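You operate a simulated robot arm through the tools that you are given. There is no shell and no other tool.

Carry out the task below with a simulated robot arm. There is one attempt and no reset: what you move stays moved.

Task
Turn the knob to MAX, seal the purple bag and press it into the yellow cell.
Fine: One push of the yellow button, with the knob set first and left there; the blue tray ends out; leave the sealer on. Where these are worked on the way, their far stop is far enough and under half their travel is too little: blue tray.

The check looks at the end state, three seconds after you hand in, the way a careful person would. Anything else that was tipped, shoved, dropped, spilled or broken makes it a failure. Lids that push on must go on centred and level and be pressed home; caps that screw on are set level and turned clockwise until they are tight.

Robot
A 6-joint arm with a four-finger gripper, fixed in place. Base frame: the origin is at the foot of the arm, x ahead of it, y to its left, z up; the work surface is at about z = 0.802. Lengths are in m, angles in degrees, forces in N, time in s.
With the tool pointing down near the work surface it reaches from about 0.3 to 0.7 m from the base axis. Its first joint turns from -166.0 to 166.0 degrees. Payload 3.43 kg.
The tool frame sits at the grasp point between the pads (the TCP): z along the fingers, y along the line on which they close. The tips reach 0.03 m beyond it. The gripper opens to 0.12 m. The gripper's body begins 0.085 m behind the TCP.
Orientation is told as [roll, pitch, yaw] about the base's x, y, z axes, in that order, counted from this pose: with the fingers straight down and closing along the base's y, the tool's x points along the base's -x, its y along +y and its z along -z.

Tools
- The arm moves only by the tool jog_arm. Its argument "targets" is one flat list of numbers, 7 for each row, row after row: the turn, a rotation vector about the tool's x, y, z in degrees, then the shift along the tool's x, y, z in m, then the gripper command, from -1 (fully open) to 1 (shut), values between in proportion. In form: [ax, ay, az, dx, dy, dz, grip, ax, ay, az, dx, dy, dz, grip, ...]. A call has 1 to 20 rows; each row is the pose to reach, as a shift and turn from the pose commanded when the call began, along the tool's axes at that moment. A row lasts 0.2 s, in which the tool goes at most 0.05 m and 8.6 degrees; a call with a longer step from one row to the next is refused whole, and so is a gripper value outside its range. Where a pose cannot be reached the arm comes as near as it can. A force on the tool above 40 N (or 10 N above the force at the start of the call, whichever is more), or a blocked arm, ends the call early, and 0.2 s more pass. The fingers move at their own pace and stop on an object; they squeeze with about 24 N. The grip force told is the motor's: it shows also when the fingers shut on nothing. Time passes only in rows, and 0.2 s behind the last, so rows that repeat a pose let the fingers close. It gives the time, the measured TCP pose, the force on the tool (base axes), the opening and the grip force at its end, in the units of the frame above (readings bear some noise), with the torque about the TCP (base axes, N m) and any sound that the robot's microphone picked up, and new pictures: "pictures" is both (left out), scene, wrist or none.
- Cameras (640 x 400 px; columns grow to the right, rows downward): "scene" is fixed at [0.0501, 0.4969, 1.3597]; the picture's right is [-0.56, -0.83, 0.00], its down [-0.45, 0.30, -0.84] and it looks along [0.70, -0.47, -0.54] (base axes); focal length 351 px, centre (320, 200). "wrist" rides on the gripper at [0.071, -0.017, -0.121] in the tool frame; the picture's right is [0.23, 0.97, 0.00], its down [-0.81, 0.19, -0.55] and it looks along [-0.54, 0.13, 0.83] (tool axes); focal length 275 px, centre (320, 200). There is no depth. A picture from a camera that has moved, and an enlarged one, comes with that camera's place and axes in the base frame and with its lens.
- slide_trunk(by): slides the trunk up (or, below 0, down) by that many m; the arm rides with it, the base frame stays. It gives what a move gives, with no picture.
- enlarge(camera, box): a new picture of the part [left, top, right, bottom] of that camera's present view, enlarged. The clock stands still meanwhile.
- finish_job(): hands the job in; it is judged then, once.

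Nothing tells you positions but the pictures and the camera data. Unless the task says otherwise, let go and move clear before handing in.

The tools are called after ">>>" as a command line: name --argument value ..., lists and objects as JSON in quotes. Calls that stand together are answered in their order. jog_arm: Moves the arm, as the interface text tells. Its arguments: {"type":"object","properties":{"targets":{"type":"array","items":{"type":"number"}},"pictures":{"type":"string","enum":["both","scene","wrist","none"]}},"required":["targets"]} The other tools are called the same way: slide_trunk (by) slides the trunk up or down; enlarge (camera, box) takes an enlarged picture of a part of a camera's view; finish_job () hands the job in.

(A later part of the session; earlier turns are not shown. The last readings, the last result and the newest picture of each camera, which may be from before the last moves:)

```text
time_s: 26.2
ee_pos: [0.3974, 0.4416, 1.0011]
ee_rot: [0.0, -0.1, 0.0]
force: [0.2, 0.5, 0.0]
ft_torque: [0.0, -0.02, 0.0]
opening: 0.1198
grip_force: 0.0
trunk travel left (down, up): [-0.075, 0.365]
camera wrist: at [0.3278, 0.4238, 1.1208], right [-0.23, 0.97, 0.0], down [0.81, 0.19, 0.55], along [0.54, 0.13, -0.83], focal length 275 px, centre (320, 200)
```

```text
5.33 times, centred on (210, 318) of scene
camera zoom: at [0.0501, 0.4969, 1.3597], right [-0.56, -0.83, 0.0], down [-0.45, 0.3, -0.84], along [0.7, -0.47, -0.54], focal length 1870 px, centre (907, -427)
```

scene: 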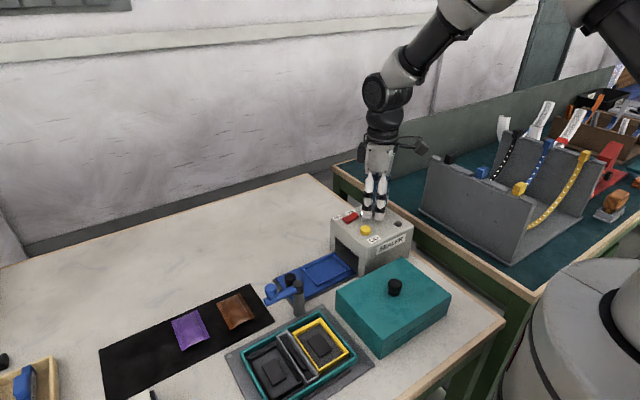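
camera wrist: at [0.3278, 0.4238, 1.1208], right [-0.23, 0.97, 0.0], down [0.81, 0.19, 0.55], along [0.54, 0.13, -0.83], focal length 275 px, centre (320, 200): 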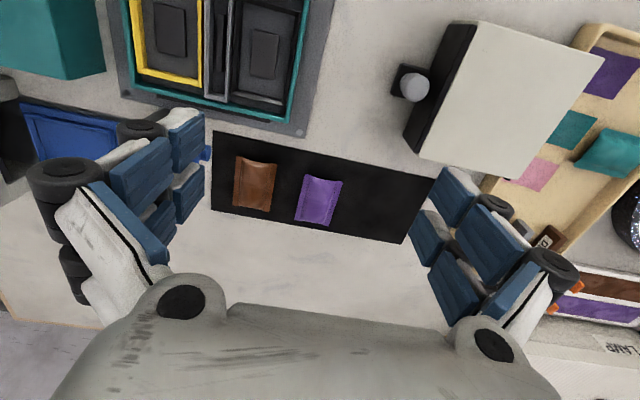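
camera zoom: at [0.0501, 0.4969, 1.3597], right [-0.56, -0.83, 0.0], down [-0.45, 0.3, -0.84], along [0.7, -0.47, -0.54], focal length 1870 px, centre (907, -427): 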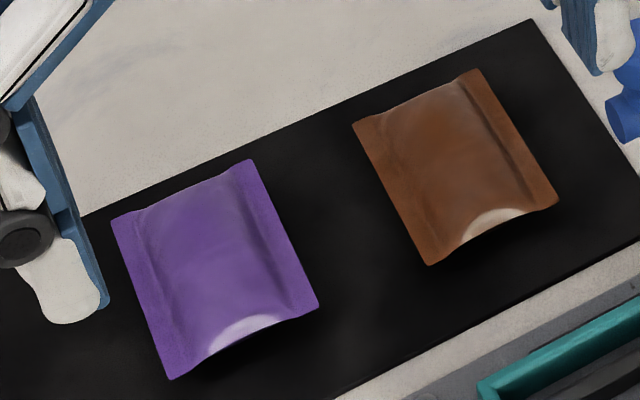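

The purple bag is at (0.5345, 0.469), 77 × 50 mm, essentially square to the axes; the brown bag's edge is at y = 0.407. I'll move over the bag with the gripper 75 mm open.

>>> jog_arm --targets '[0, 0, 0, -0.035, 0.007, 0.018, -0.6, 0, 0, 0, -0.07, 0.014, 0.036, -0.25, 0, 0, 0, -0.105, 0.021, 0.054, -0.25, 0, 0, 0, -0.137, 0.028, 0.071, -0.25, 0, 0, 0, -0.137, 0.028, 0.071, -0.25, 0, 0, 0, -0.137, 0.028, 0.071, -0.25]'

>>> enlarge --camera "scene" --box '[130, 255, 290, 355]'

```text
time_s: 27.6
ee_pos: [0.5326, 0.4635, 0.9281]
ee_rot: [0.0, 0.0, 0.1]
force: [0.0, 0.3, 0.3]
ft_torque: [-0.01, -0.04, 0.01]
opening: 0.0752
grip_force: 0.1
out of reach, approached as far as the arm can: row 4, 5, 6
trunk travel left (down, up): [-0.075, 0.365]
camera wrist: at [0.4619, 0.4463, 1.0478], right [-0.23, 0.97, 0.0], down [0.81, 0.19, 0.55], along [0.54, 0.13, -0.83], focal length 275 px, centre (320, 200)
```

scene: 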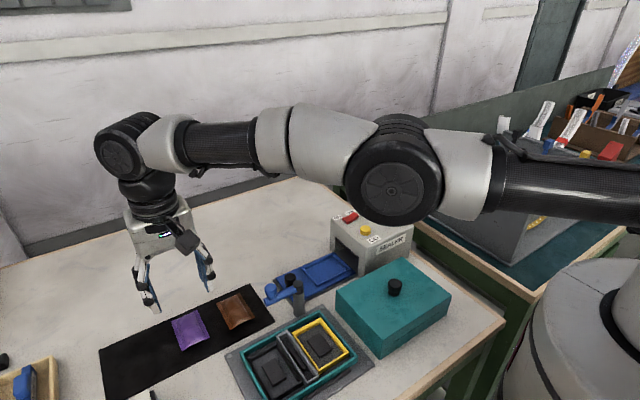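
wrist: 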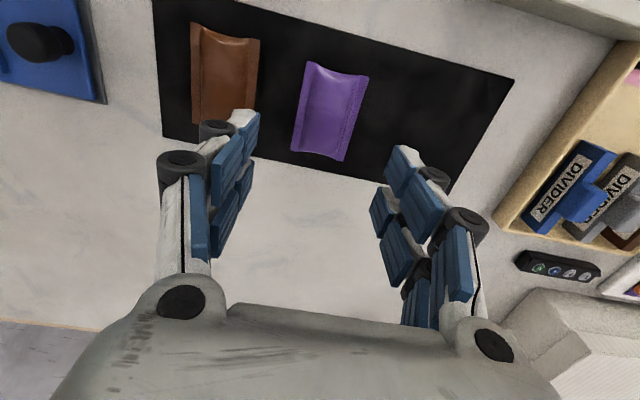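

```text
4.00 times, centred on (210, 305) of scene
camera zoom: at [0.0501, 0.4969, 1.3597], right [-0.56, -0.83, 0.0], down [-0.45, 0.3, -0.84], along [0.7, -0.47, -0.54], focal length 1402 px, centre (760, -220)
```

zoom: 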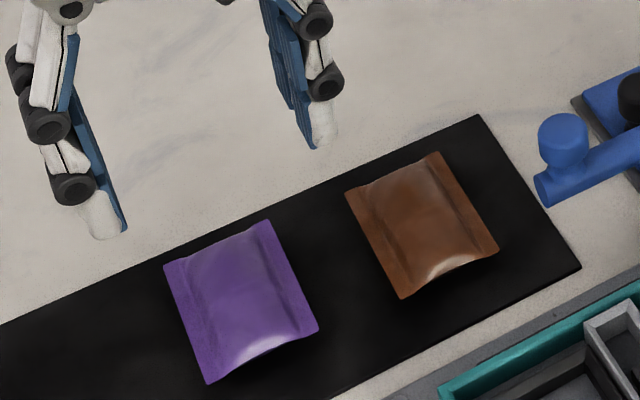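

The bag centre is slightly beyond reach, so I'll grip the bag a little nearer me, at x ≈ 0.518. I back off and check the pose.

>>> jog_arm --targets '[0, 0, 0, 0.0165, 0, 0, -0.25, 0, 0, 0, 0.0165, 0, 0, -0.25]' --pictures "none"

```text
time_s: 28.2
ee_pos: [0.5155, 0.4628, 0.9271]
ee_rot: [0.0, 0.0, 0.0]
force: [0.4, -0.3, 0.7]
ft_torque: [-0.01, -0.01, -0.05]
opening: 0.0749
grip_force: 0.0
trunk travel left (down, up): [-0.075, 0.365]
```

>>> jog_arm --targets '[0, 0, 0, -0.002, 0.0065, 0.02, -0.25, 0, 0, 0, -0.002, 0.0065, 0.045, -0.25, 0, 0, 0, -0.002, 0.0065, 0.062, -0.25, 0, 0, 0, -0.002, 0.0065, 0.062, -0.25]'

>>> enlarge --camera "scene" --box '[130, 255, 290, 355]'

```text
time_s: 29.2
ee_pos: [0.5206, 0.4697, 0.8661]
ee_rot: [0.1, 0.0, 0.1]
force: [0.1, -0.1, -0.1]
ft_torque: [-0.01, 0.01, 0.03]
opening: 0.0749
grip_force: 0.1
trunk travel left (down, up): [-0.075, 0.365]
camera wrist: at [0.4489, 0.4519, 0.9853], right [-0.23, 0.97, 0.0], down [0.81, 0.19, 0.55], along [0.54, 0.13, -0.83], focal length 275 px, centre (320, 200)
```

scene: 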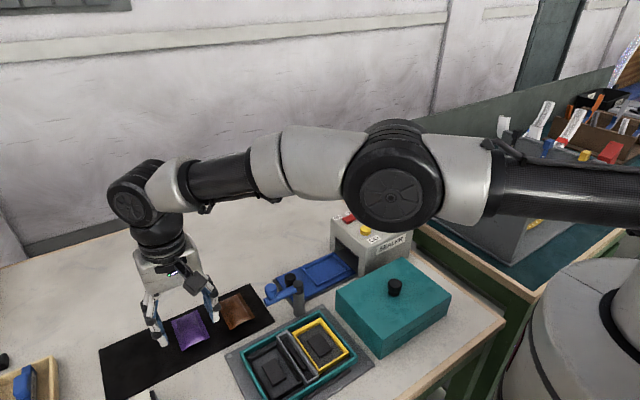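
wrist: 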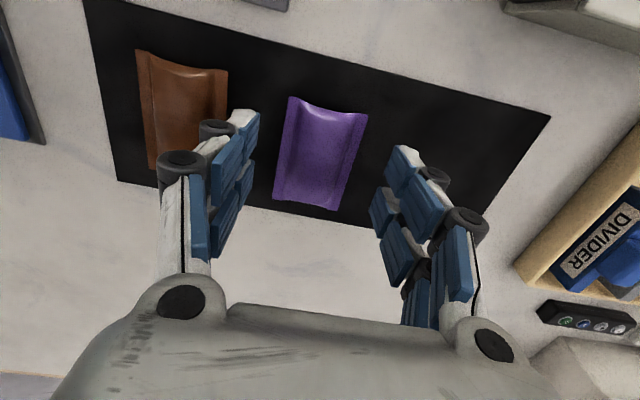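

```text
4.00 times, centred on (210, 305) of scene
camera zoom: at [0.0501, 0.4969, 1.3597], right [-0.56, -0.83, 0.0], down [-0.45, 0.3, -0.84], along [0.7, -0.47, -0.54], focal length 1402 px, centre (760, -220)
```

zoom: 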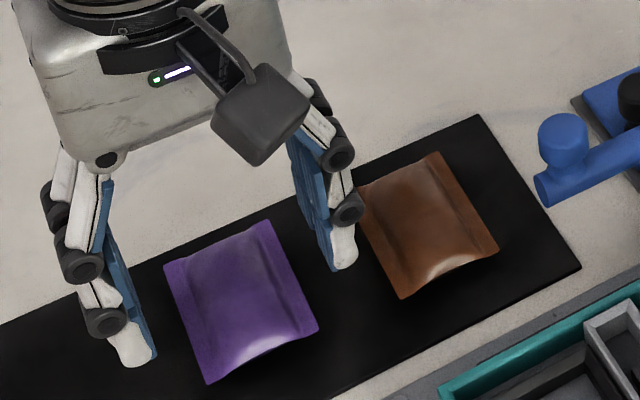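

The fingers are centred on the bag, clear of the brown one. I'll narrow slightly, go down to the mat and close.

>>> jog_arm --targets '[0, 0, 0, 0.001, 0, 0.01, -0.1, 0, 0, 0, 0.001, 0, 0.022, -0.1, 0, 0, 0, 0.001, 0, 0.03, -0.1, 0, 0, 0, 0.001, 0, 0.03, -0.1]'

>>> enlarge --camera "scene" --box '[130, 255, 290, 355]'

```text
time_s: 30.2
ee_pos: [0.5164, 0.4699, 0.8358]
ee_rot: [0.0, 0.0, 0.1]
force: [-0.1, 0.0, -0.7]
ft_torque: [0.01, 0.0, -0.01]
opening: 0.066
grip_force: 0.2
trunk travel left (down, up): [-0.075, 0.365]
camera wrist: at [0.4471, 0.4527, 0.9554], right [-0.23, 0.97, 0.0], down [0.81, 0.19, 0.55], along [0.54, 0.13, -0.83], focal length 275 px, centre (320, 200)
```

scene: 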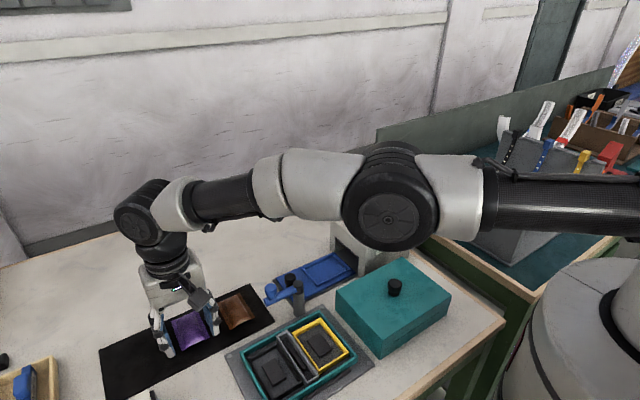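
wrist: 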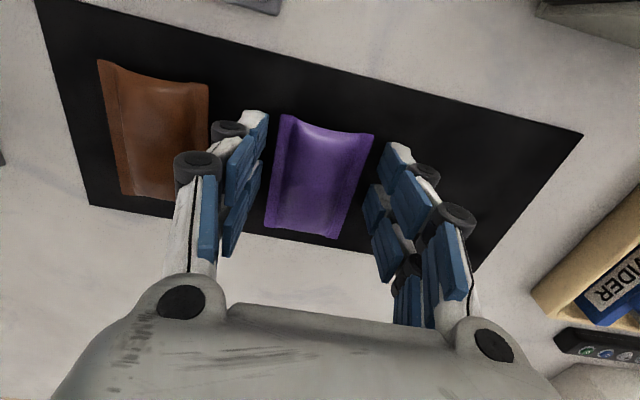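

```text
4.00 times, centred on (210, 305) of scene
camera zoom: at [0.0501, 0.4969, 1.3597], right [-0.56, -0.83, 0.0], down [-0.45, 0.3, -0.84], along [0.7, -0.47, -0.54], focal length 1402 px, centre (760, -220)
```

zoom: 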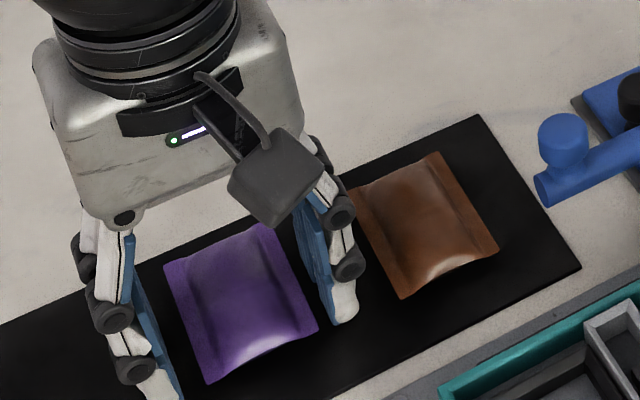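

>>> jog_arm --targets '[0, 0, 0, 0, 0, 0.0015, -0.1, 0, 0, 0, 0, 0, 0.0015, 1, 0, 0, 0, 0, 0, 0.0015, 1, 0, 0, 0, 0, 0, 0.0015, 1, 0, 0, 0, 0, 0, 0.0015, 1]'

>>> enlarge --camera "scene" --box '[130, 255, 290, 355]'

```text
time_s: 31.4
ee_pos: [0.5178, 0.4698, 0.8343]
ee_rot: [-0.1, -0.1, 0.2]
force: [0.6, -0.2, 0.2]
ft_torque: [-0.03, 0.0, -0.01]
opening: 0.0489
grip_force: 24.0
trunk travel left (down, up): [-0.075, 0.365]
camera wrist: at [0.447, 0.4526, 0.9541], right [-0.23, 0.97, 0.0], down [0.81, 0.19, 0.55], along [0.54, 0.13, -0.83], focal length 275 px, centre (320, 200)
```

scene: 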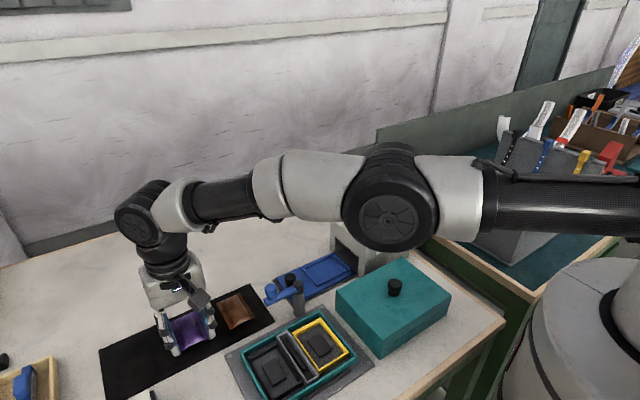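
wrist: 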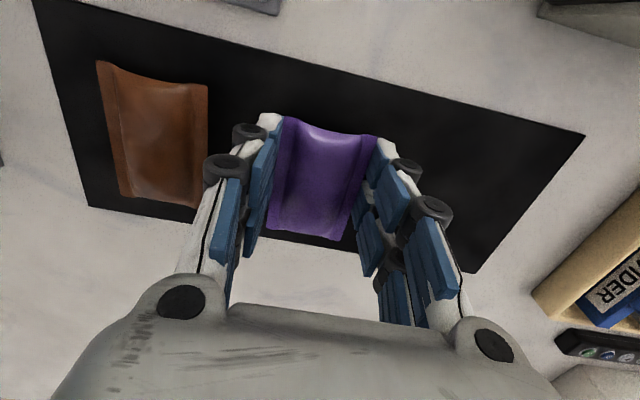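

```text
4.00 times, centred on (210, 305) of scene
camera zoom: at [0.0501, 0.4969, 1.3597], right [-0.56, -0.83, 0.0], down [-0.45, 0.3, -0.84], along [0.7, -0.47, -0.54], focal length 1402 px, centre (760, -220)
```

zoom: 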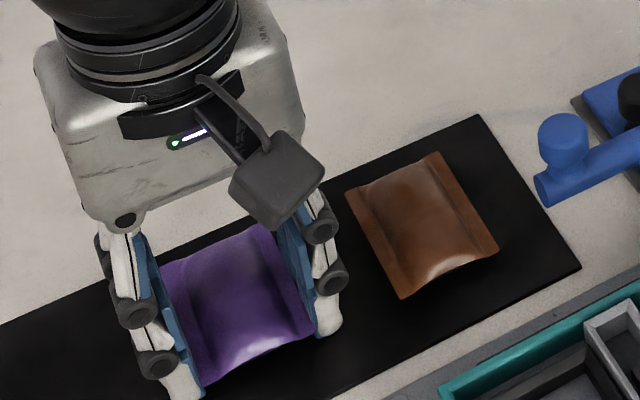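

The bag is gripped (49 mm). I'll lift it straight up.

>>> jog_arm --targets '[0, 0, 0, 0, 0, -0.02, 1, 0, 0, 0, 0, 0, -0.05, 1, 0, 0, 0, 0.01, -0.01, -0.085, 1, 0, 0, 0, 0.03, -0.03, -0.12, 1, 0, 0, 0, 0.03, -0.03, -0.12, 1]'

>>> enlarge --camera "wrist" --box '[200, 80, 440, 280]'

```text
time_s: 32.6
ee_pos: [0.4883, 0.4366, 0.9529]
ee_rot: [0.0, 0.0, 0.0]
force: [0.0, 0.2, -0.5]
ft_torque: [0.0, -0.01, 0.01]
opening: 0.0484
grip_force: 24.2
trunk travel left (down, up): [-0.075, 0.365]
camera wrist: at [0.4178, 0.4206, 1.0731], right [-0.23, 0.97, 0.0], down [0.81, 0.19, 0.55], along [0.54, 0.13, -0.83], focal length 275 px, centre (320, 200)
```

scene: 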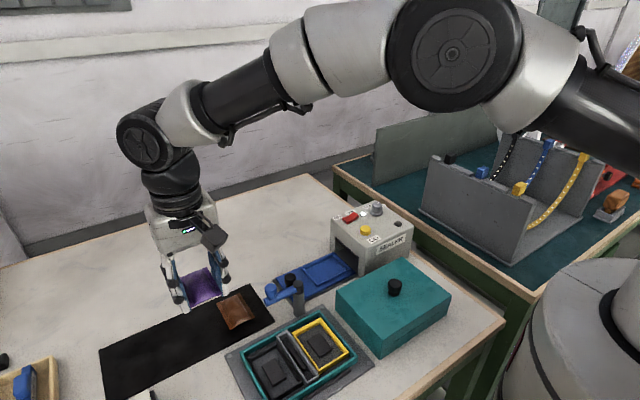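
wrist: 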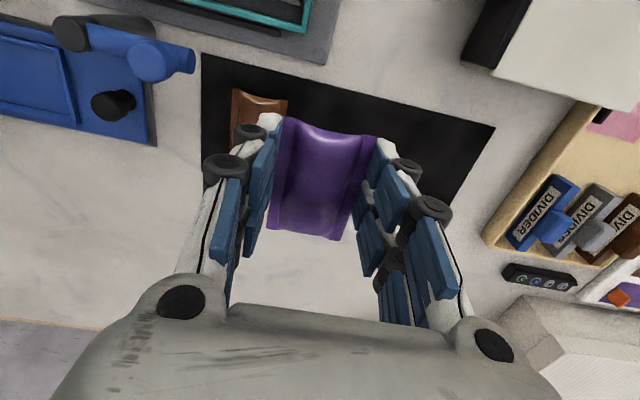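

```text
2.00 times, centred on (320, 180) of wrist
camera zoom: at [0.4178, 0.4206, 1.0731], right [-0.23, 0.97, 0.0], down [0.81, 0.19, 0.55], along [0.54, 0.13, -0.83], focal length 551 px, centre (320, 240)
```

zoom: 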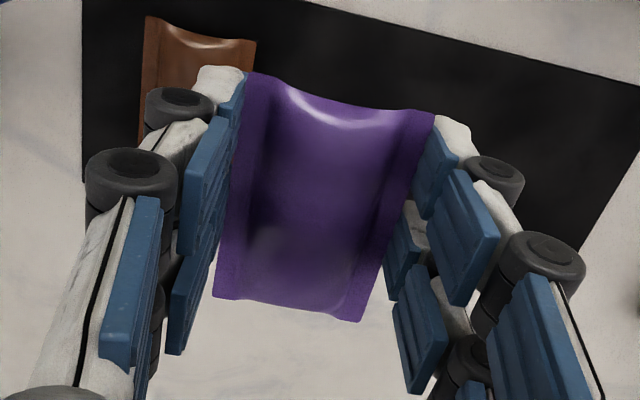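

The bag hangs level between the pads. Before rotating, I'll measure the tray recess from a spot where the fingers don't hide it.

>>> jog_arm --targets '[0, 0, 0, 0.019, -0.033, -0.024, 1, 0, 0, 0, 0.038, -0.067, -0.047, 1, 0, 0, 0, 0.038, -0.067, -0.047, 1]' --pictures "wrist"

>>> enlarge --camera "wrist" --box '[60, 60, 240, 200]'

```text
time_s: 33.4
ee_pos: [0.4497, 0.3725, 1.0005]
ee_rot: [0.0, 0.0, 0.1]
force: [0.2, -0.1, -0.8]
ft_torque: [0.02, 0.01, 0.01]
opening: 0.0489
grip_force: 23.6
trunk travel left (down, up): [-0.075, 0.365]
camera wrist: at [0.3787, 0.3564, 1.1204], right [-0.23, 0.97, 0.0], down [0.81, 0.19, 0.55], along [0.54, 0.13, -0.83], focal length 275 px, centre (320, 200)
```

wrist: 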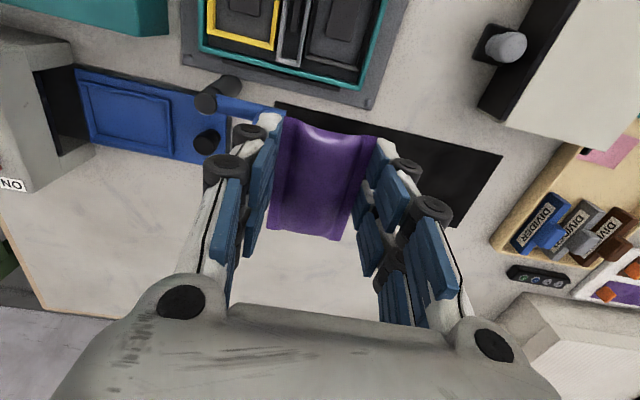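

```text
2.86 times, centred on (150, 130) of wrist
camera zoom: at [0.3787, 0.3564, 1.1204], right [-0.23, 0.97, 0.0], down [0.81, 0.19, 0.55], along [0.54, 0.13, -0.83], focal length 786 px, centre (806, 400)
```

zoom: 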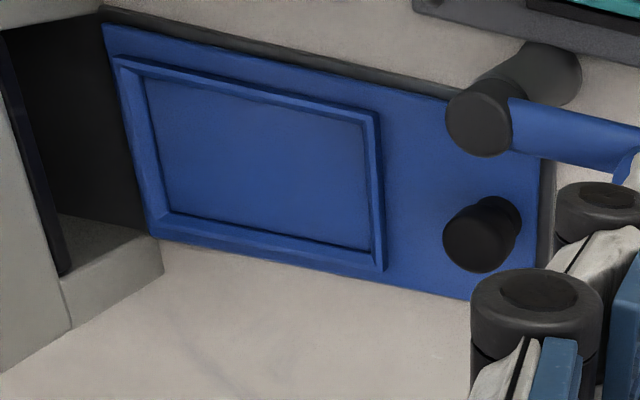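

The recess floor is about 53 × 79 mm, centred near (0.523, 0.171), long side along y — a snug fit for the bag once turned 90°. I'll carry the bag there at height while turning it +90°.

>>> jog_arm --targets '[0, 0, -8.2, -0.007, -0.02, 0, 1, 0, 0, -16.4, -0.013, -0.04, 0, 1, 0, 0, -24.6, -0.02, -0.06, 0, 1, 0, 0, -32.8, -0.027, -0.08, 0, 1, 0, 0, -41, -0.033, -0.1, 0, 1, 0, 0, -49.2, -0.04, -0.12, 0, 1, 0, 0, -57.4, -0.047, -0.14, 0, 1, 0, 0, -65.6, -0.053, -0.16, 0, 1, 0, 0, -73.8, -0.06, -0.18, 0, 1, 0, 0, -82, -0.067, -0.2, 0, 1, 0, 0, -90, -0.0735, -0.2185, 0, 1, 0, 0, -90, -0.0735, -0.2185, 0, 1]'

>>> enlarge --camera "scene" --box '[250, 200, 410, 300]'

```text
time_s: 36.0
ee_pos: [0.5232, 0.1543, 1.0019]
ee_rot: [0.0, -0.1, 90.2]
force: [0.2, -0.6, 0.3]
ft_torque: [0.01, 0.02, 0.04]
opening: 0.0486
grip_force: 23.9
trunk travel left (down, up): [-0.075, 0.365]
camera wrist: at [0.5417, 0.083, 1.1209], right [-0.97, -0.23, 0.0], down [-0.19, 0.81, 0.55], along [-0.13, 0.54, -0.83], focal length 275 px, centre (320, 200)
```

scene: 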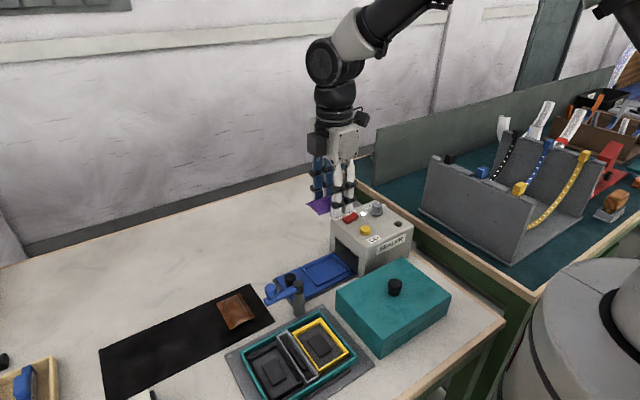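
wrist: 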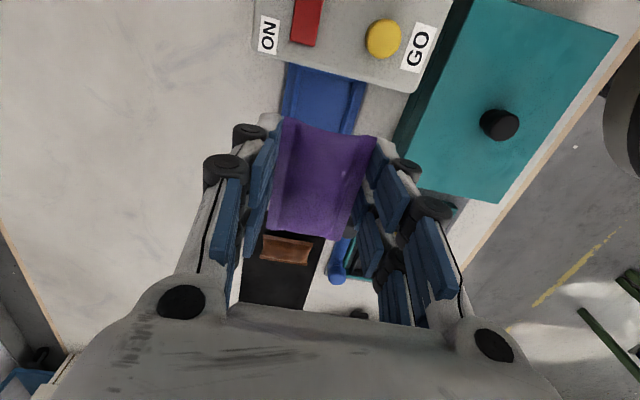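

```text
4.00 times, centred on (330, 250) of scene
camera zoom: at [0.0501, 0.4969, 1.3597], right [-0.56, -0.83, 0.0], down [-0.45, 0.3, -0.84], along [0.7, -0.47, -0.54], focal length 1402 px, centre (280, 0)
```

zoom: 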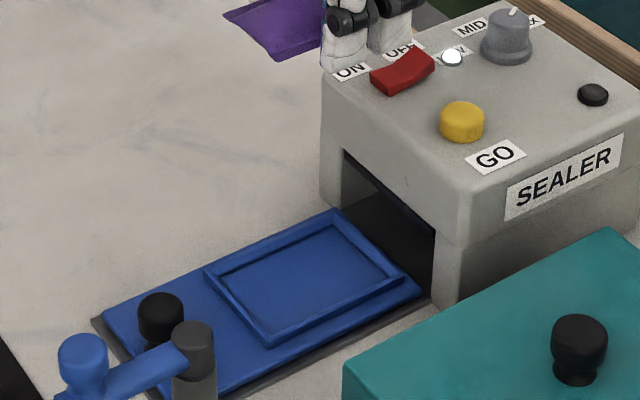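

The bag is over the tray and aligned. I'll descend, stopping a little above the lip to check the alignment.

>>> jog_arm --targets '[0, 0, 0, -0.0015, 0, 0.04, 1, 0, 0, 0, -0.0015, 0, 0.08, 1, 0, 0, 0, -0.0015, 0, 0.115, 1, 0, 0, 0, -0.0015, 0, 0.138, 1, 0, 0, 0, -0.0015, 0, 0.138, 1]'

>>> enlarge --camera "scene" --box '[250, 200, 410, 300]'

>>> enlarge --camera "wrist" --box '[200, 40, 440, 280]'

```text
time_s: 37.2
ee_pos: [0.5232, 0.1563, 0.8626]
ee_rot: [0.0, 0.1, 90.0]
force: [0.2, -0.8, 0.3]
ft_torque: [0.0, 0.03, 0.0]
opening: 0.0488
grip_force: 24.4
trunk travel left (down, up): [-0.075, 0.365]
camera wrist: at [0.5416, 0.0847, 0.9829], right [-0.97, -0.23, 0.0], down [-0.19, 0.81, 0.55], along [-0.13, 0.54, -0.83], focal length 275 px, centre (320, 200)
```

scene: 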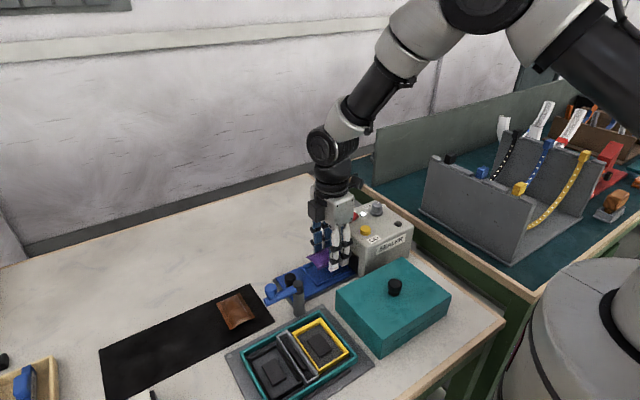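
wrist: 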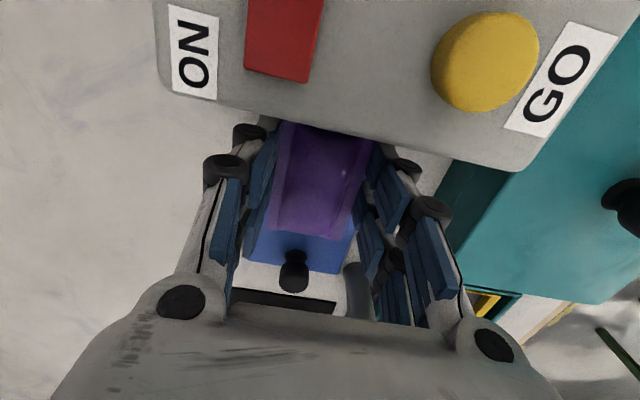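

```text
4.00 times, centred on (330, 250) of scene
camera zoom: at [0.0501, 0.4969, 1.3597], right [-0.56, -0.83, 0.0], down [-0.45, 0.3, -0.84], along [0.7, -0.47, -0.54], focal length 1402 px, centre (280, 0)
```

zoom: 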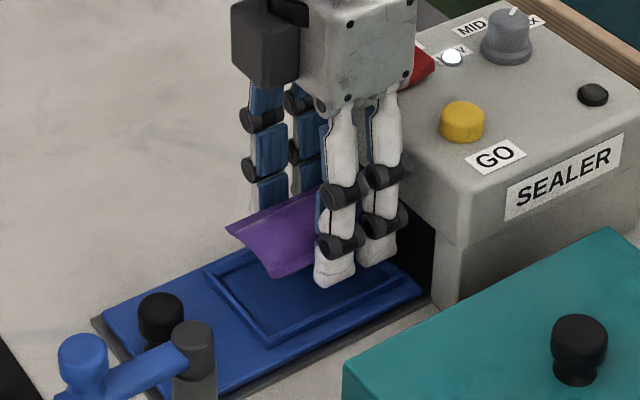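

```text
1.67 times, centred on (320, 160) of wrist
camera zoom: at [0.5416, 0.0847, 0.9829], right [-0.97, -0.23, 0.0], down [-0.19, 0.81, 0.55], along [-0.13, 0.54, -0.83], focal length 459 px, centre (320, 267)
```

zoom: 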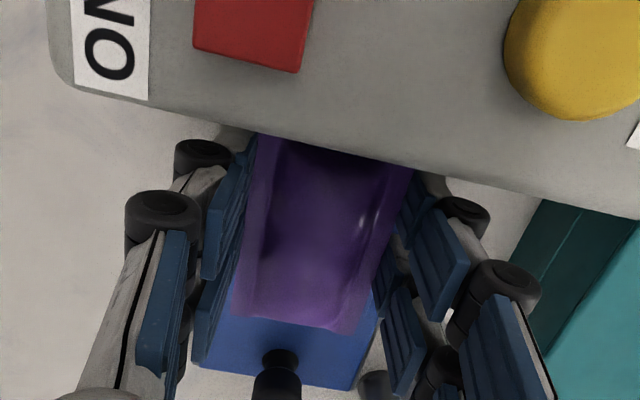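

The alignment looks right. I'll lower gently until the tips reach the lip.

>>> jog_arm --targets '[0, 0, 0, 0, 0, 0.006, 1, 0, 0, 0, 0, 0, 0.011, 1, 0, 0, 0, 0, 0, 0.011, 1]'

>>> enlarge --camera "scene" --box '[270, 230, 380, 300]'

```text
time_s: 38.0
ee_pos: [0.5231, 0.1559, 0.852]
ee_rot: [0.0, 0.1, 90.1]
force: [0.7, -0.9, -1.7]
ft_torque: [0.0, 0.01, -0.02]
opening: 0.0487
grip_force: 24.5
trunk travel left (down, up): [-0.075, 0.365]
camera wrist: at [0.5411, 0.0837, 0.9725], right [-0.97, -0.23, 0.0], down [-0.19, 0.81, 0.55], along [-0.13, 0.54, -0.83], focal length 275 px, centre (320, 200)
```

scene: 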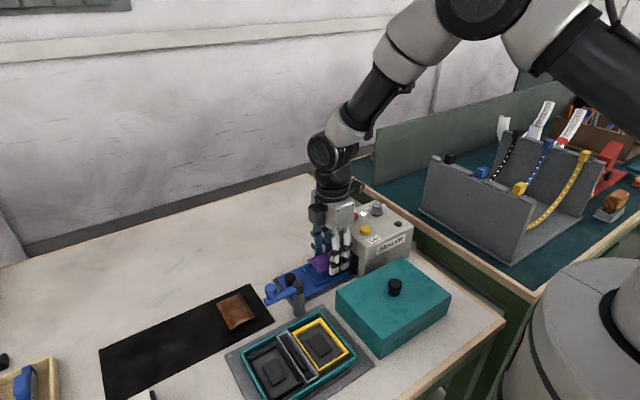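
wrist: 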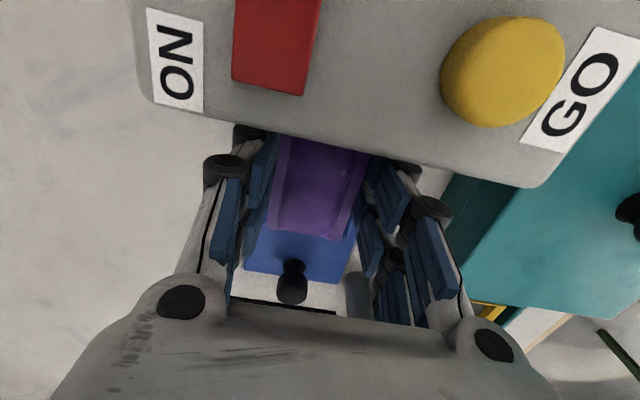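

```text
5.71 times, centred on (325, 265) of scene
camera zoom: at [0.0501, 0.4969, 1.3597], right [-0.56, -0.83, 0.0], down [-0.45, 0.3, -0.84], along [0.7, -0.47, -0.54], focal length 2003 px, centre (291, -171)
```

zoom: 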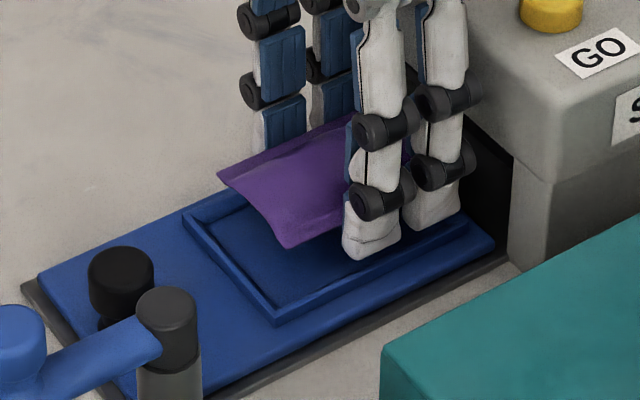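

The tips are still about 9 mm above the lip, and the bag's end is about 2 mm toward the sealer side. I'll shift slightly and lower the rest.

>>> jog_arm --targets '[0, 0, 0, -0.002, -0.001, 0.002, 1, 0, 0, 0, -0.002, -0.001, 0.006, 1, 0, 0, 0, -0.002, -0.001, 0.0085, 1, 0, 0, 0, -0.002, -0.001, 0.0085, 1]'

>>> enlarge --camera "scene" --box '[270, 230, 380, 300]'

```text
time_s: 39.0
ee_pos: [0.5233, 0.1573, 0.846]
ee_rot: [-0.1, 0.0, 90.1]
force: [-3.2, -0.2, 10.2]
ft_torque: [-0.04, -0.14, -0.02]
opening: 0.0489
grip_force: 23.9
trunk travel left (down, up): [-0.075, 0.365]
camera wrist: at [0.5414, 0.0861, 0.9654], right [-0.97, -0.23, 0.0], down [-0.19, 0.81, 0.55], along [-0.13, 0.54, -0.83], focal length 275 px, centre (320, 200)
```

scene: 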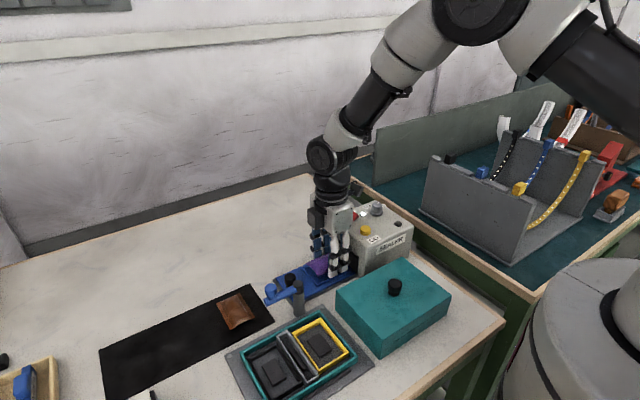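
wrist: 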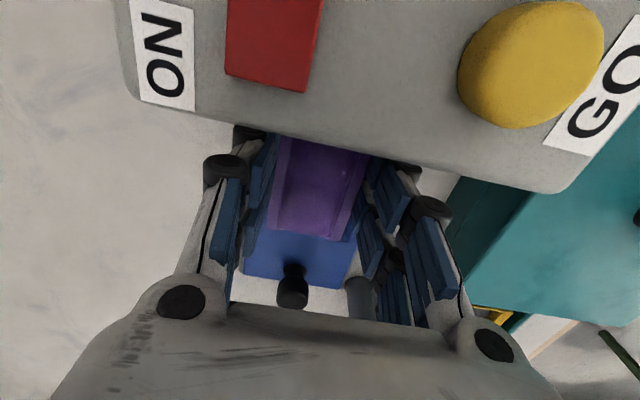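

```text
5.71 times, centred on (325, 265) of scene
camera zoom: at [0.0501, 0.4969, 1.3597], right [-0.56, -0.83, 0.0], down [-0.45, 0.3, -0.84], along [0.7, -0.47, -0.54], focal length 2003 px, centre (291, -171)
```

zoom: 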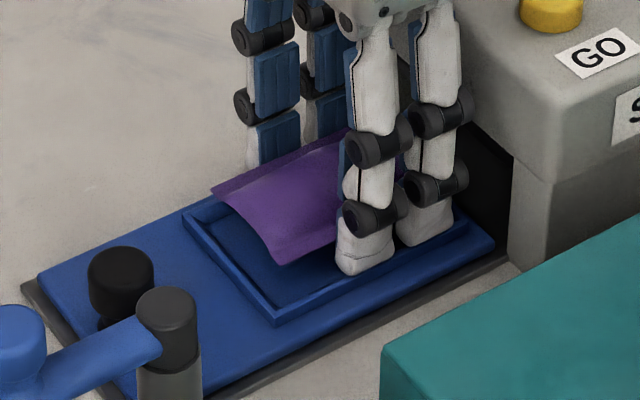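

The tips have touched the lip (10 N). I'll relieve slightly and open, so the bag settles into the recess.

>>> jog_arm --targets '[0, 0, 0, 0, 0, -0.001, 1, 0, 0, 0, 0, 0, -0.001, 0.1, 0, 0, 0, 0, 0, -0.001, -0.1, 0, 0, 0, 0, 0, -0.001, -0.1, 0, 0, 0, 0, 0, -0.001, -0.1]'

>>> enlarge --camera "scene" --box '[270, 230, 380, 300]'

```text
time_s: 40.2
ee_pos: [0.5243, 0.1566, 0.8455]
ee_rot: [0.1, 0.1, 90.2]
force: [0.8, 0.2, -0.5]
ft_torque: [0.0, 0.01, 0.01]
opening: 0.0658
grip_force: 0.1
trunk travel left (down, up): [-0.075, 0.365]
camera wrist: at [0.5421, 0.0864, 0.9653], right [-0.97, -0.23, 0.0], down [-0.19, 0.81, 0.55], along [-0.13, 0.54, -0.83], focal length 275 px, centre (320, 200)
```

scene: 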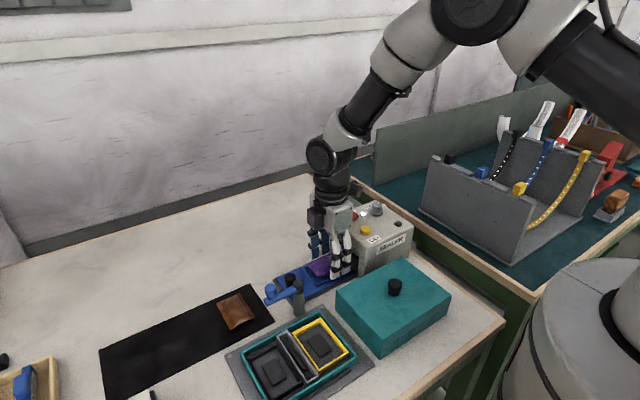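
wrist: 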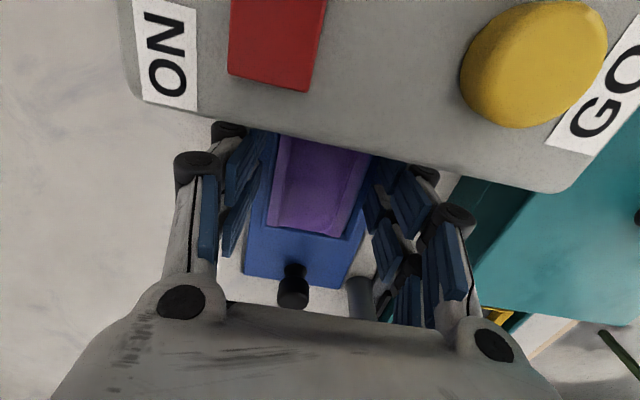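

```text
5.71 times, centred on (325, 265) of scene
camera zoom: at [0.0501, 0.4969, 1.3597], right [-0.56, -0.83, 0.0], down [-0.45, 0.3, -0.84], along [0.7, -0.47, -0.54], focal length 2003 px, centre (291, -171)
```

zoom: 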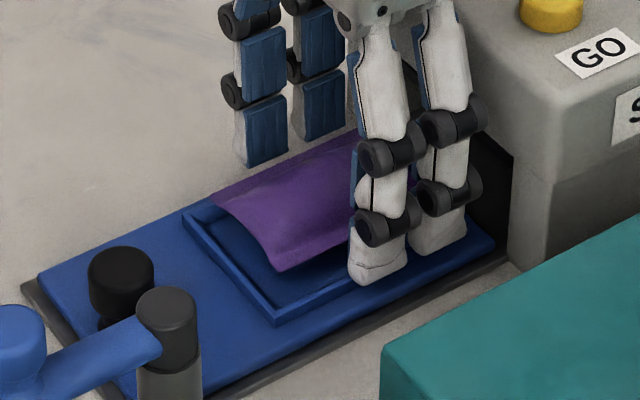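

>>> jog_arm --targets '[0, 0, 0, 0, 0, -0.03, -0.1, 0, 0, 0, 0, 0, -0.07, -0.1, 0, 0, 0, 0, 0, -0.115, -0.1, 0, 0, 0, 0.03, 0, -0.155, -0.1, 0, 0, 0, 0.08, 0, -0.155, -0.1, 0, 0, 0, 0.08, 0, -0.155, -0.1]'

>>> enlarge --camera "scene" --box '[270, 230, 380, 300]'

>>> enlarge --camera "wrist" --box '[200, 40, 440, 280]'

```text
time_s: 41.6
ee_pos: [0.5243, 0.0765, 0.9997]
ee_rot: [0.0, 0.0, 90.1]
force: [0.0, -0.5, 0.0]
ft_torque: [0.03, -0.03, -0.01]
opening: 0.0659
grip_force: 0.1
trunk travel left (down, up): [-0.075, 0.365]
camera wrist: at [0.5422, 0.0051, 1.1192], right [-0.97, -0.23, 0.0], down [-0.19, 0.81, 0.55], along [-0.13, 0.54, -0.83], focal length 275 px, centre (320, 200)
```

scene: 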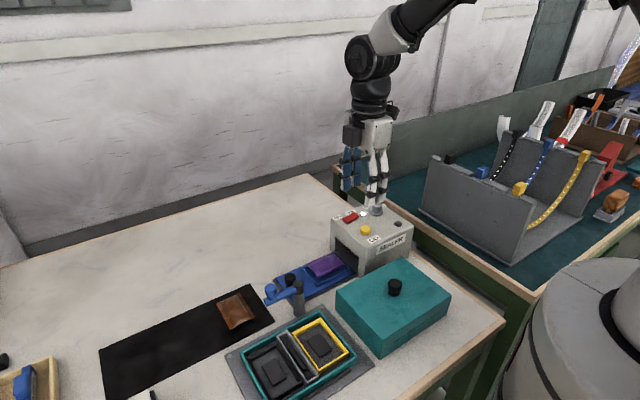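
wrist: 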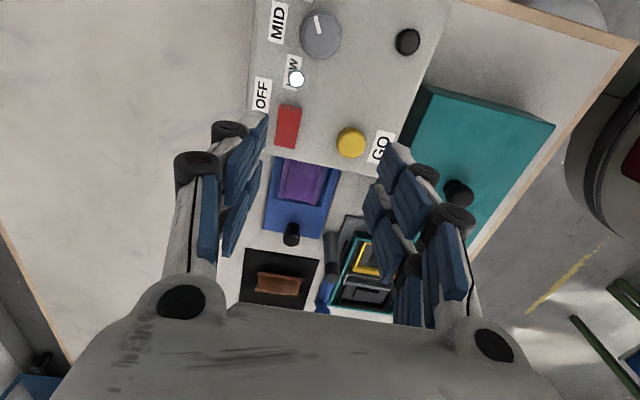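

```text
5.71 times, centred on (325, 265) of scene
camera zoom: at [0.0501, 0.4969, 1.3597], right [-0.56, -0.83, 0.0], down [-0.45, 0.3, -0.84], along [0.7, -0.47, -0.54], focal length 2003 px, centre (291, -171)
```

zoom: 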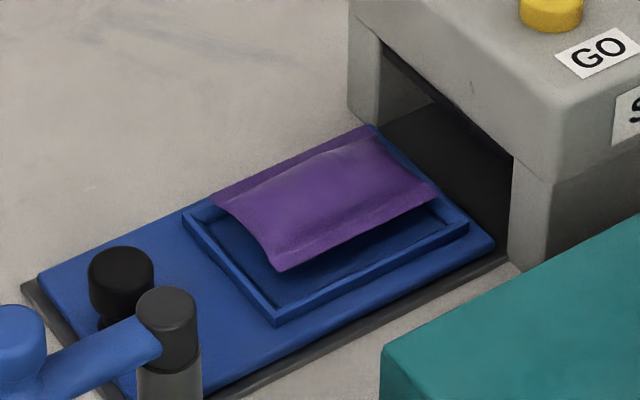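

```text
1.67 times, centred on (320, 160) of wrist
camera zoom: at [0.5422, 0.0051, 1.1192], right [-0.97, -0.23, 0.0], down [-0.19, 0.81, 0.55], along [-0.13, 0.54, -0.83], focal length 459 px, centre (320, 267)
```

zoom: 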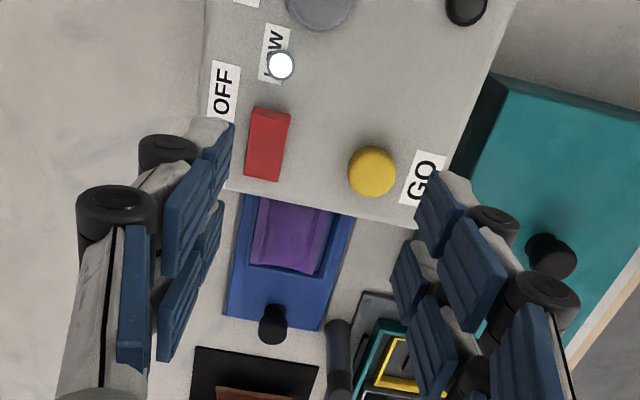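

The bag lies in the recess. The tray knob is at about (0.522, 0.259, top 0.838). I'll go to its outer side with the fingers shut, to push the tray in.

>>> jog_arm --targets '[0, 0, 8.2, -0.021, 0, 0, 0.5, 0, 0, 16.4, -0.042, 0, 0, 1, 0, 0, 24.6, -0.063, 0, 0, 1, 0, 0, 32.8, -0.084, 0, 0, 1, 0, 0, 41, -0.105, 0, 0, 1, 0, 0, 49.2, -0.126, 0, 0, 1, 0, 0, 57.4, -0.147, 0, 0, 1, 0, 0, 65.6, -0.168, 0.001, 0, 1, 0, 0, 73.8, -0.189, 0.001, 0, 1, 0, 0, 82, -0.21, 0.002, 0, 1, 0, 0, 90, -0.231, 0.002, 0.02, 1, 0, 0, 90, -0.231, 0.002, 0.04, 1, 0, 0, 90, -0.231, 0.002, 0.04, 1]'

>>> enlarge --camera "wrist" --box '[120, 20, 460, 240]'

>>> enlarge --camera "scene" --box '[250, 200, 410, 300]'

```text
time_s: 44.4
ee_pos: [0.5209, 0.3093, 0.9596]
ee_rot: [0.0, -0.1, -0.1]
force: [0.8, -0.5, 0.4]
ft_torque: [0.02, 0.03, 0.01]
opening: 0.0001
grip_force: 23.8
trunk travel left (down, up): [-0.075, 0.365]
camera wrist: at [0.451, 0.2921, 1.08], right [-0.23, 0.97, 0.0], down [0.81, 0.19, 0.55], along [0.54, 0.13, -0.83], focal length 275 px, centre (320, 200)
```

scene: 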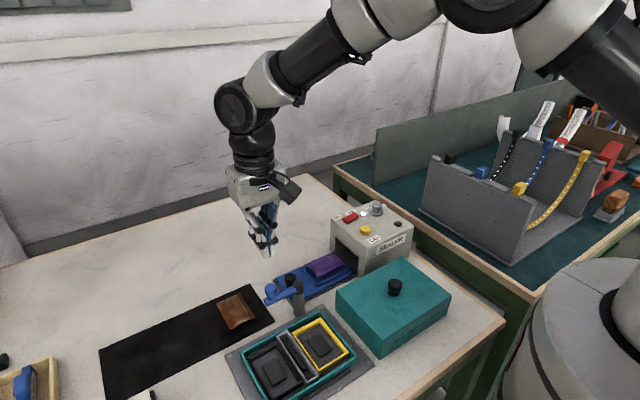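
wrist: 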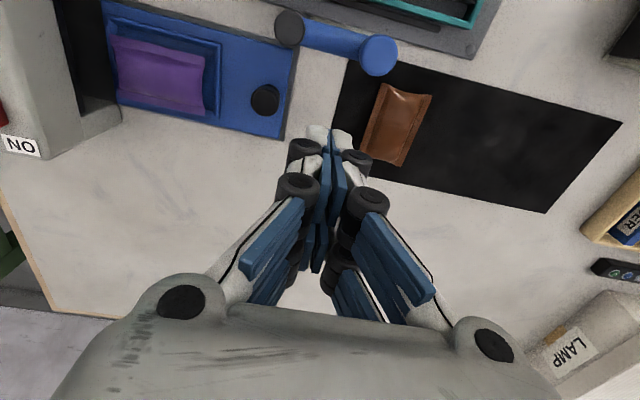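

```text
1.82 times, centred on (290, 130) of wrist
camera zoom: at [0.451, 0.2921, 1.08], right [-0.23, 0.97, 0.0], down [0.81, 0.19, 0.55], along [0.54, 0.13, -0.83], focal length 500 px, centre (374, 327)
```

zoom: 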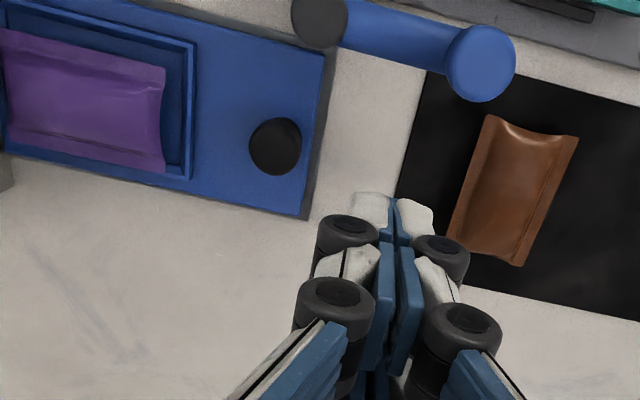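

```text
4.00 times, centred on (330, 250) of scene
camera zoom: at [0.0501, 0.4969, 1.3597], right [-0.56, -0.83, 0.0], down [-0.45, 0.3, -0.84], along [0.7, -0.47, -0.54], focal length 1402 px, centre (280, 0)
```

zoom: 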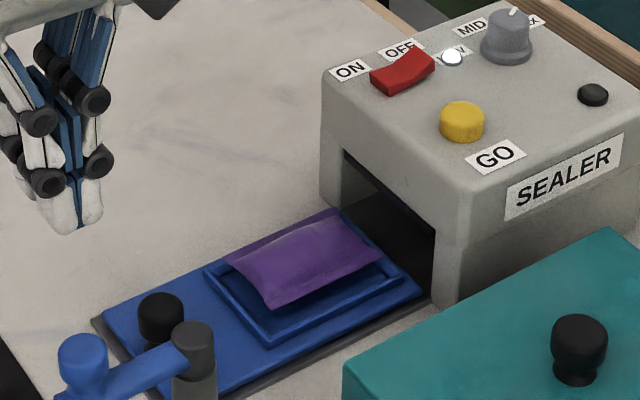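

The knob is just inside of the shut fingertips. I'll descend beside it, then push.

>>> jog_arm --targets '[0, 0, 0, -0.001, 0, 0.04, 1, 0, 0, 0, -0.001, 0, 0.08, 1, 0, 0, 0, -0.001, 0, 0.112, 1, 0, 0, 0, -0.001, 0, 0.112, 1]'

>>> enlarge --camera "scene" --box '[250, 220, 350, 300]'

```text
time_s: 45.4
ee_pos: [0.5241, 0.3086, 0.847]
ee_rot: [0.0, 0.1, 0.1]
force: [-0.4, -0.3, 0.0]
ft_torque: [0.02, 0.02, -0.01]
opening: 0.0
grip_force: 24.4
trunk travel left (down, up): [-0.075, 0.365]
camera wrist: at [0.4534, 0.2925, 0.9672], right [-0.23, 0.97, 0.0], down [0.81, 0.19, 0.55], along [0.54, 0.13, -0.83], focal length 275 px, centre (320, 200)
```

scene: 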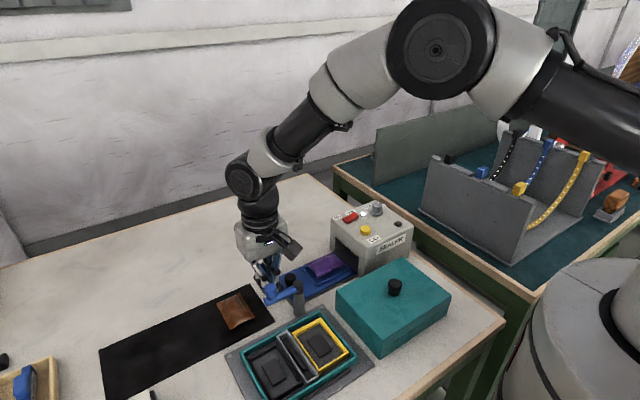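
wrist: 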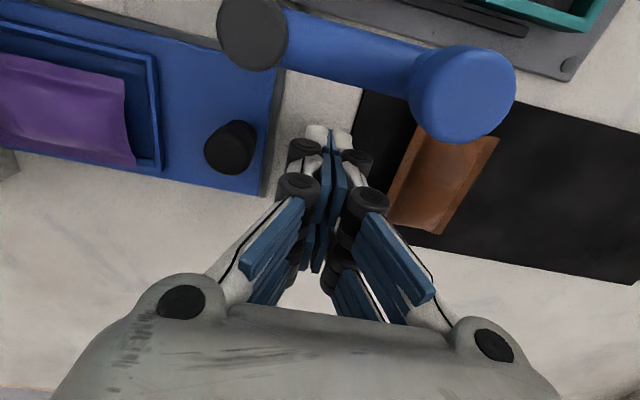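

```text
5.00 times, centred on (300, 260) of scene
camera zoom: at [0.0501, 0.4969, 1.3597], right [-0.56, -0.83, 0.0], down [-0.45, 0.3, -0.84], along [0.7, -0.47, -0.54], focal length 1753 px, centre (420, -100)
```

zoom: 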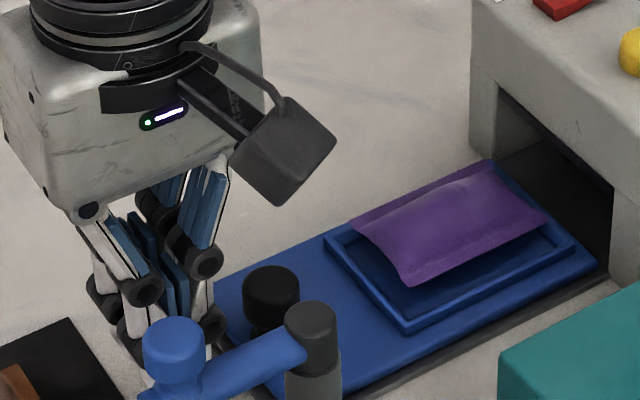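

>>> jog_arm --targets '[0, 0, 0, 0.001, -0.015, 0, 1, 0, 0, 0, 0.001, -0.03, 0, 1, 0, 0, 0, 0.001, -0.045, 0, 1, 0, 0, 0, 0.001, -0.06, 0, 1, 0, 0, 0, 0.001, -0.075, 0, 1]'

>>> enlarge --camera "scene" --box '[270, 210, 400, 300]'

```text
time_s: 46.6
ee_pos: [0.5211, 0.2327, 0.8483]
ee_rot: [0.0, -0.1, 0.0]
force: [-0.4, 0.0, -0.5]
ft_torque: [-0.02, 0.02, 0.04]
opening: 0.0002
grip_force: 24.1
trunk travel left (down, up): [-0.075, 0.365]
camera wrist: at [0.4513, 0.2159, 0.9679], right [-0.23, 0.97, 0.0], down [0.81, 0.19, 0.55], along [0.54, 0.13, -0.83], focal length 275 px, centre (320, 200)
```

scene: 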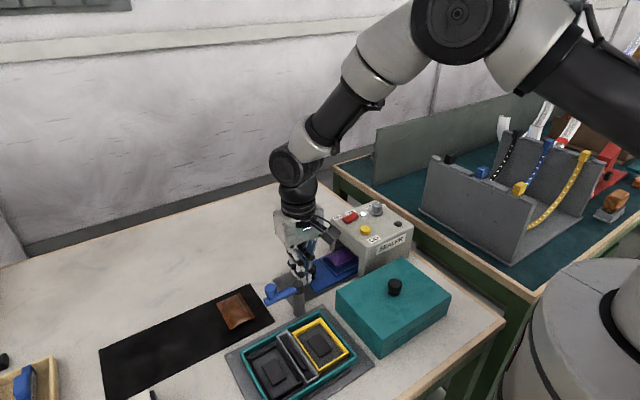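
wrist: 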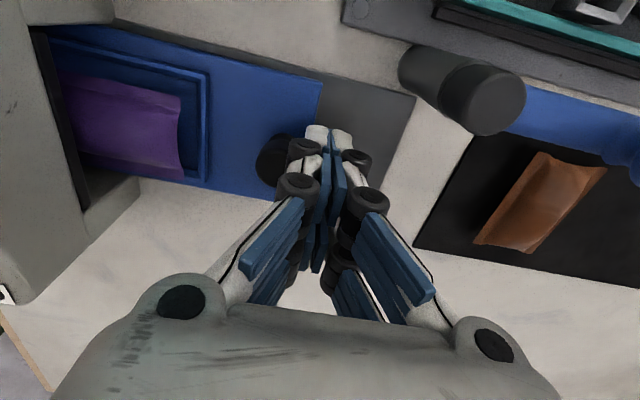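

```text
4.44 times, centred on (335, 255) of scene
camera zoom: at [0.0501, 0.4969, 1.3597], right [-0.56, -0.83, 0.0], down [-0.45, 0.3, -0.84], along [0.7, -0.47, -0.54], focal length 1558 px, centre (253, -44)
```

zoom: 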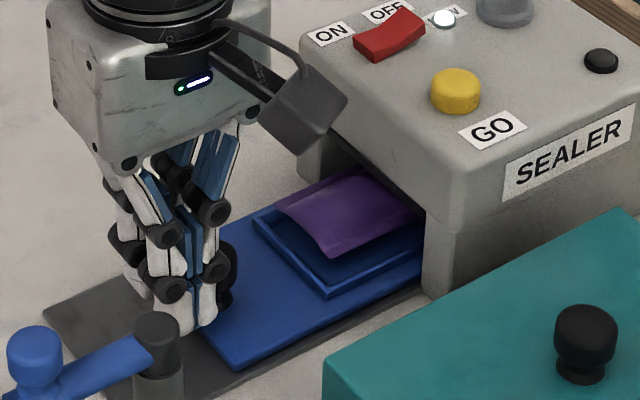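

The tray slides smoothly. I'll keep pushing to its far stop.

>>> jog_arm --targets '[0, 0, 0, 0, -0.012, 0, 1, 0, 0, 0, 0, -0.024, 0, 1, 0, 0, 0, 0, -0.034, 0, 1, 0, 0, 0, 0, -0.042, 0, 1, 0, 0, 0, 0, -0.05, 0, 1]'

>>> enlarge --camera "scene" --box '[270, 210, 400, 300]'

```text
time_s: 47.8
ee_pos: [0.5219, 0.1832, 0.8474]
ee_rot: [-0.1, -0.1, 0.1]
force: [-0.1, -0.3, -0.1]
ft_torque: [0.03, -0.02, -0.03]
opening: 0.0001
grip_force: 23.8
trunk travel left (down, up): [-0.075, 0.365]
camera wrist: at [0.4519, 0.1665, 0.9676], right [-0.23, 0.97, 0.0], down [0.81, 0.19, 0.55], along [0.54, 0.13, -0.83], focal length 275 px, centre (320, 200)
```

scene: 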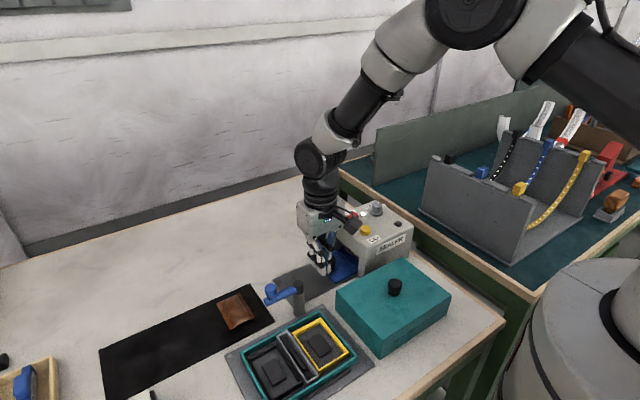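
wrist: 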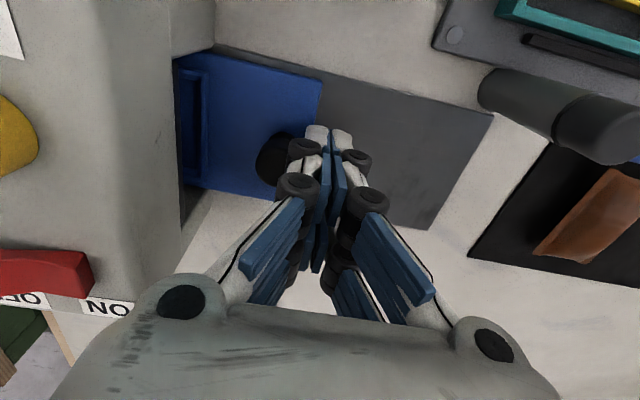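

```text
4.44 times, centred on (335, 255) of scene
camera zoom: at [0.0501, 0.4969, 1.3597], right [-0.56, -0.83, 0.0], down [-0.45, 0.3, -0.84], along [0.7, -0.47, -0.54], focal length 1558 px, centre (253, -44)
```

zoom: 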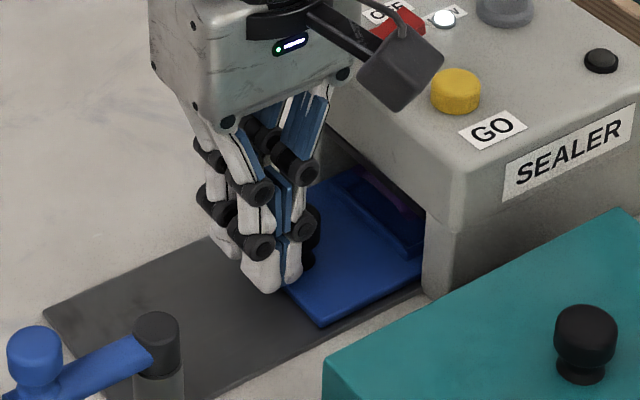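

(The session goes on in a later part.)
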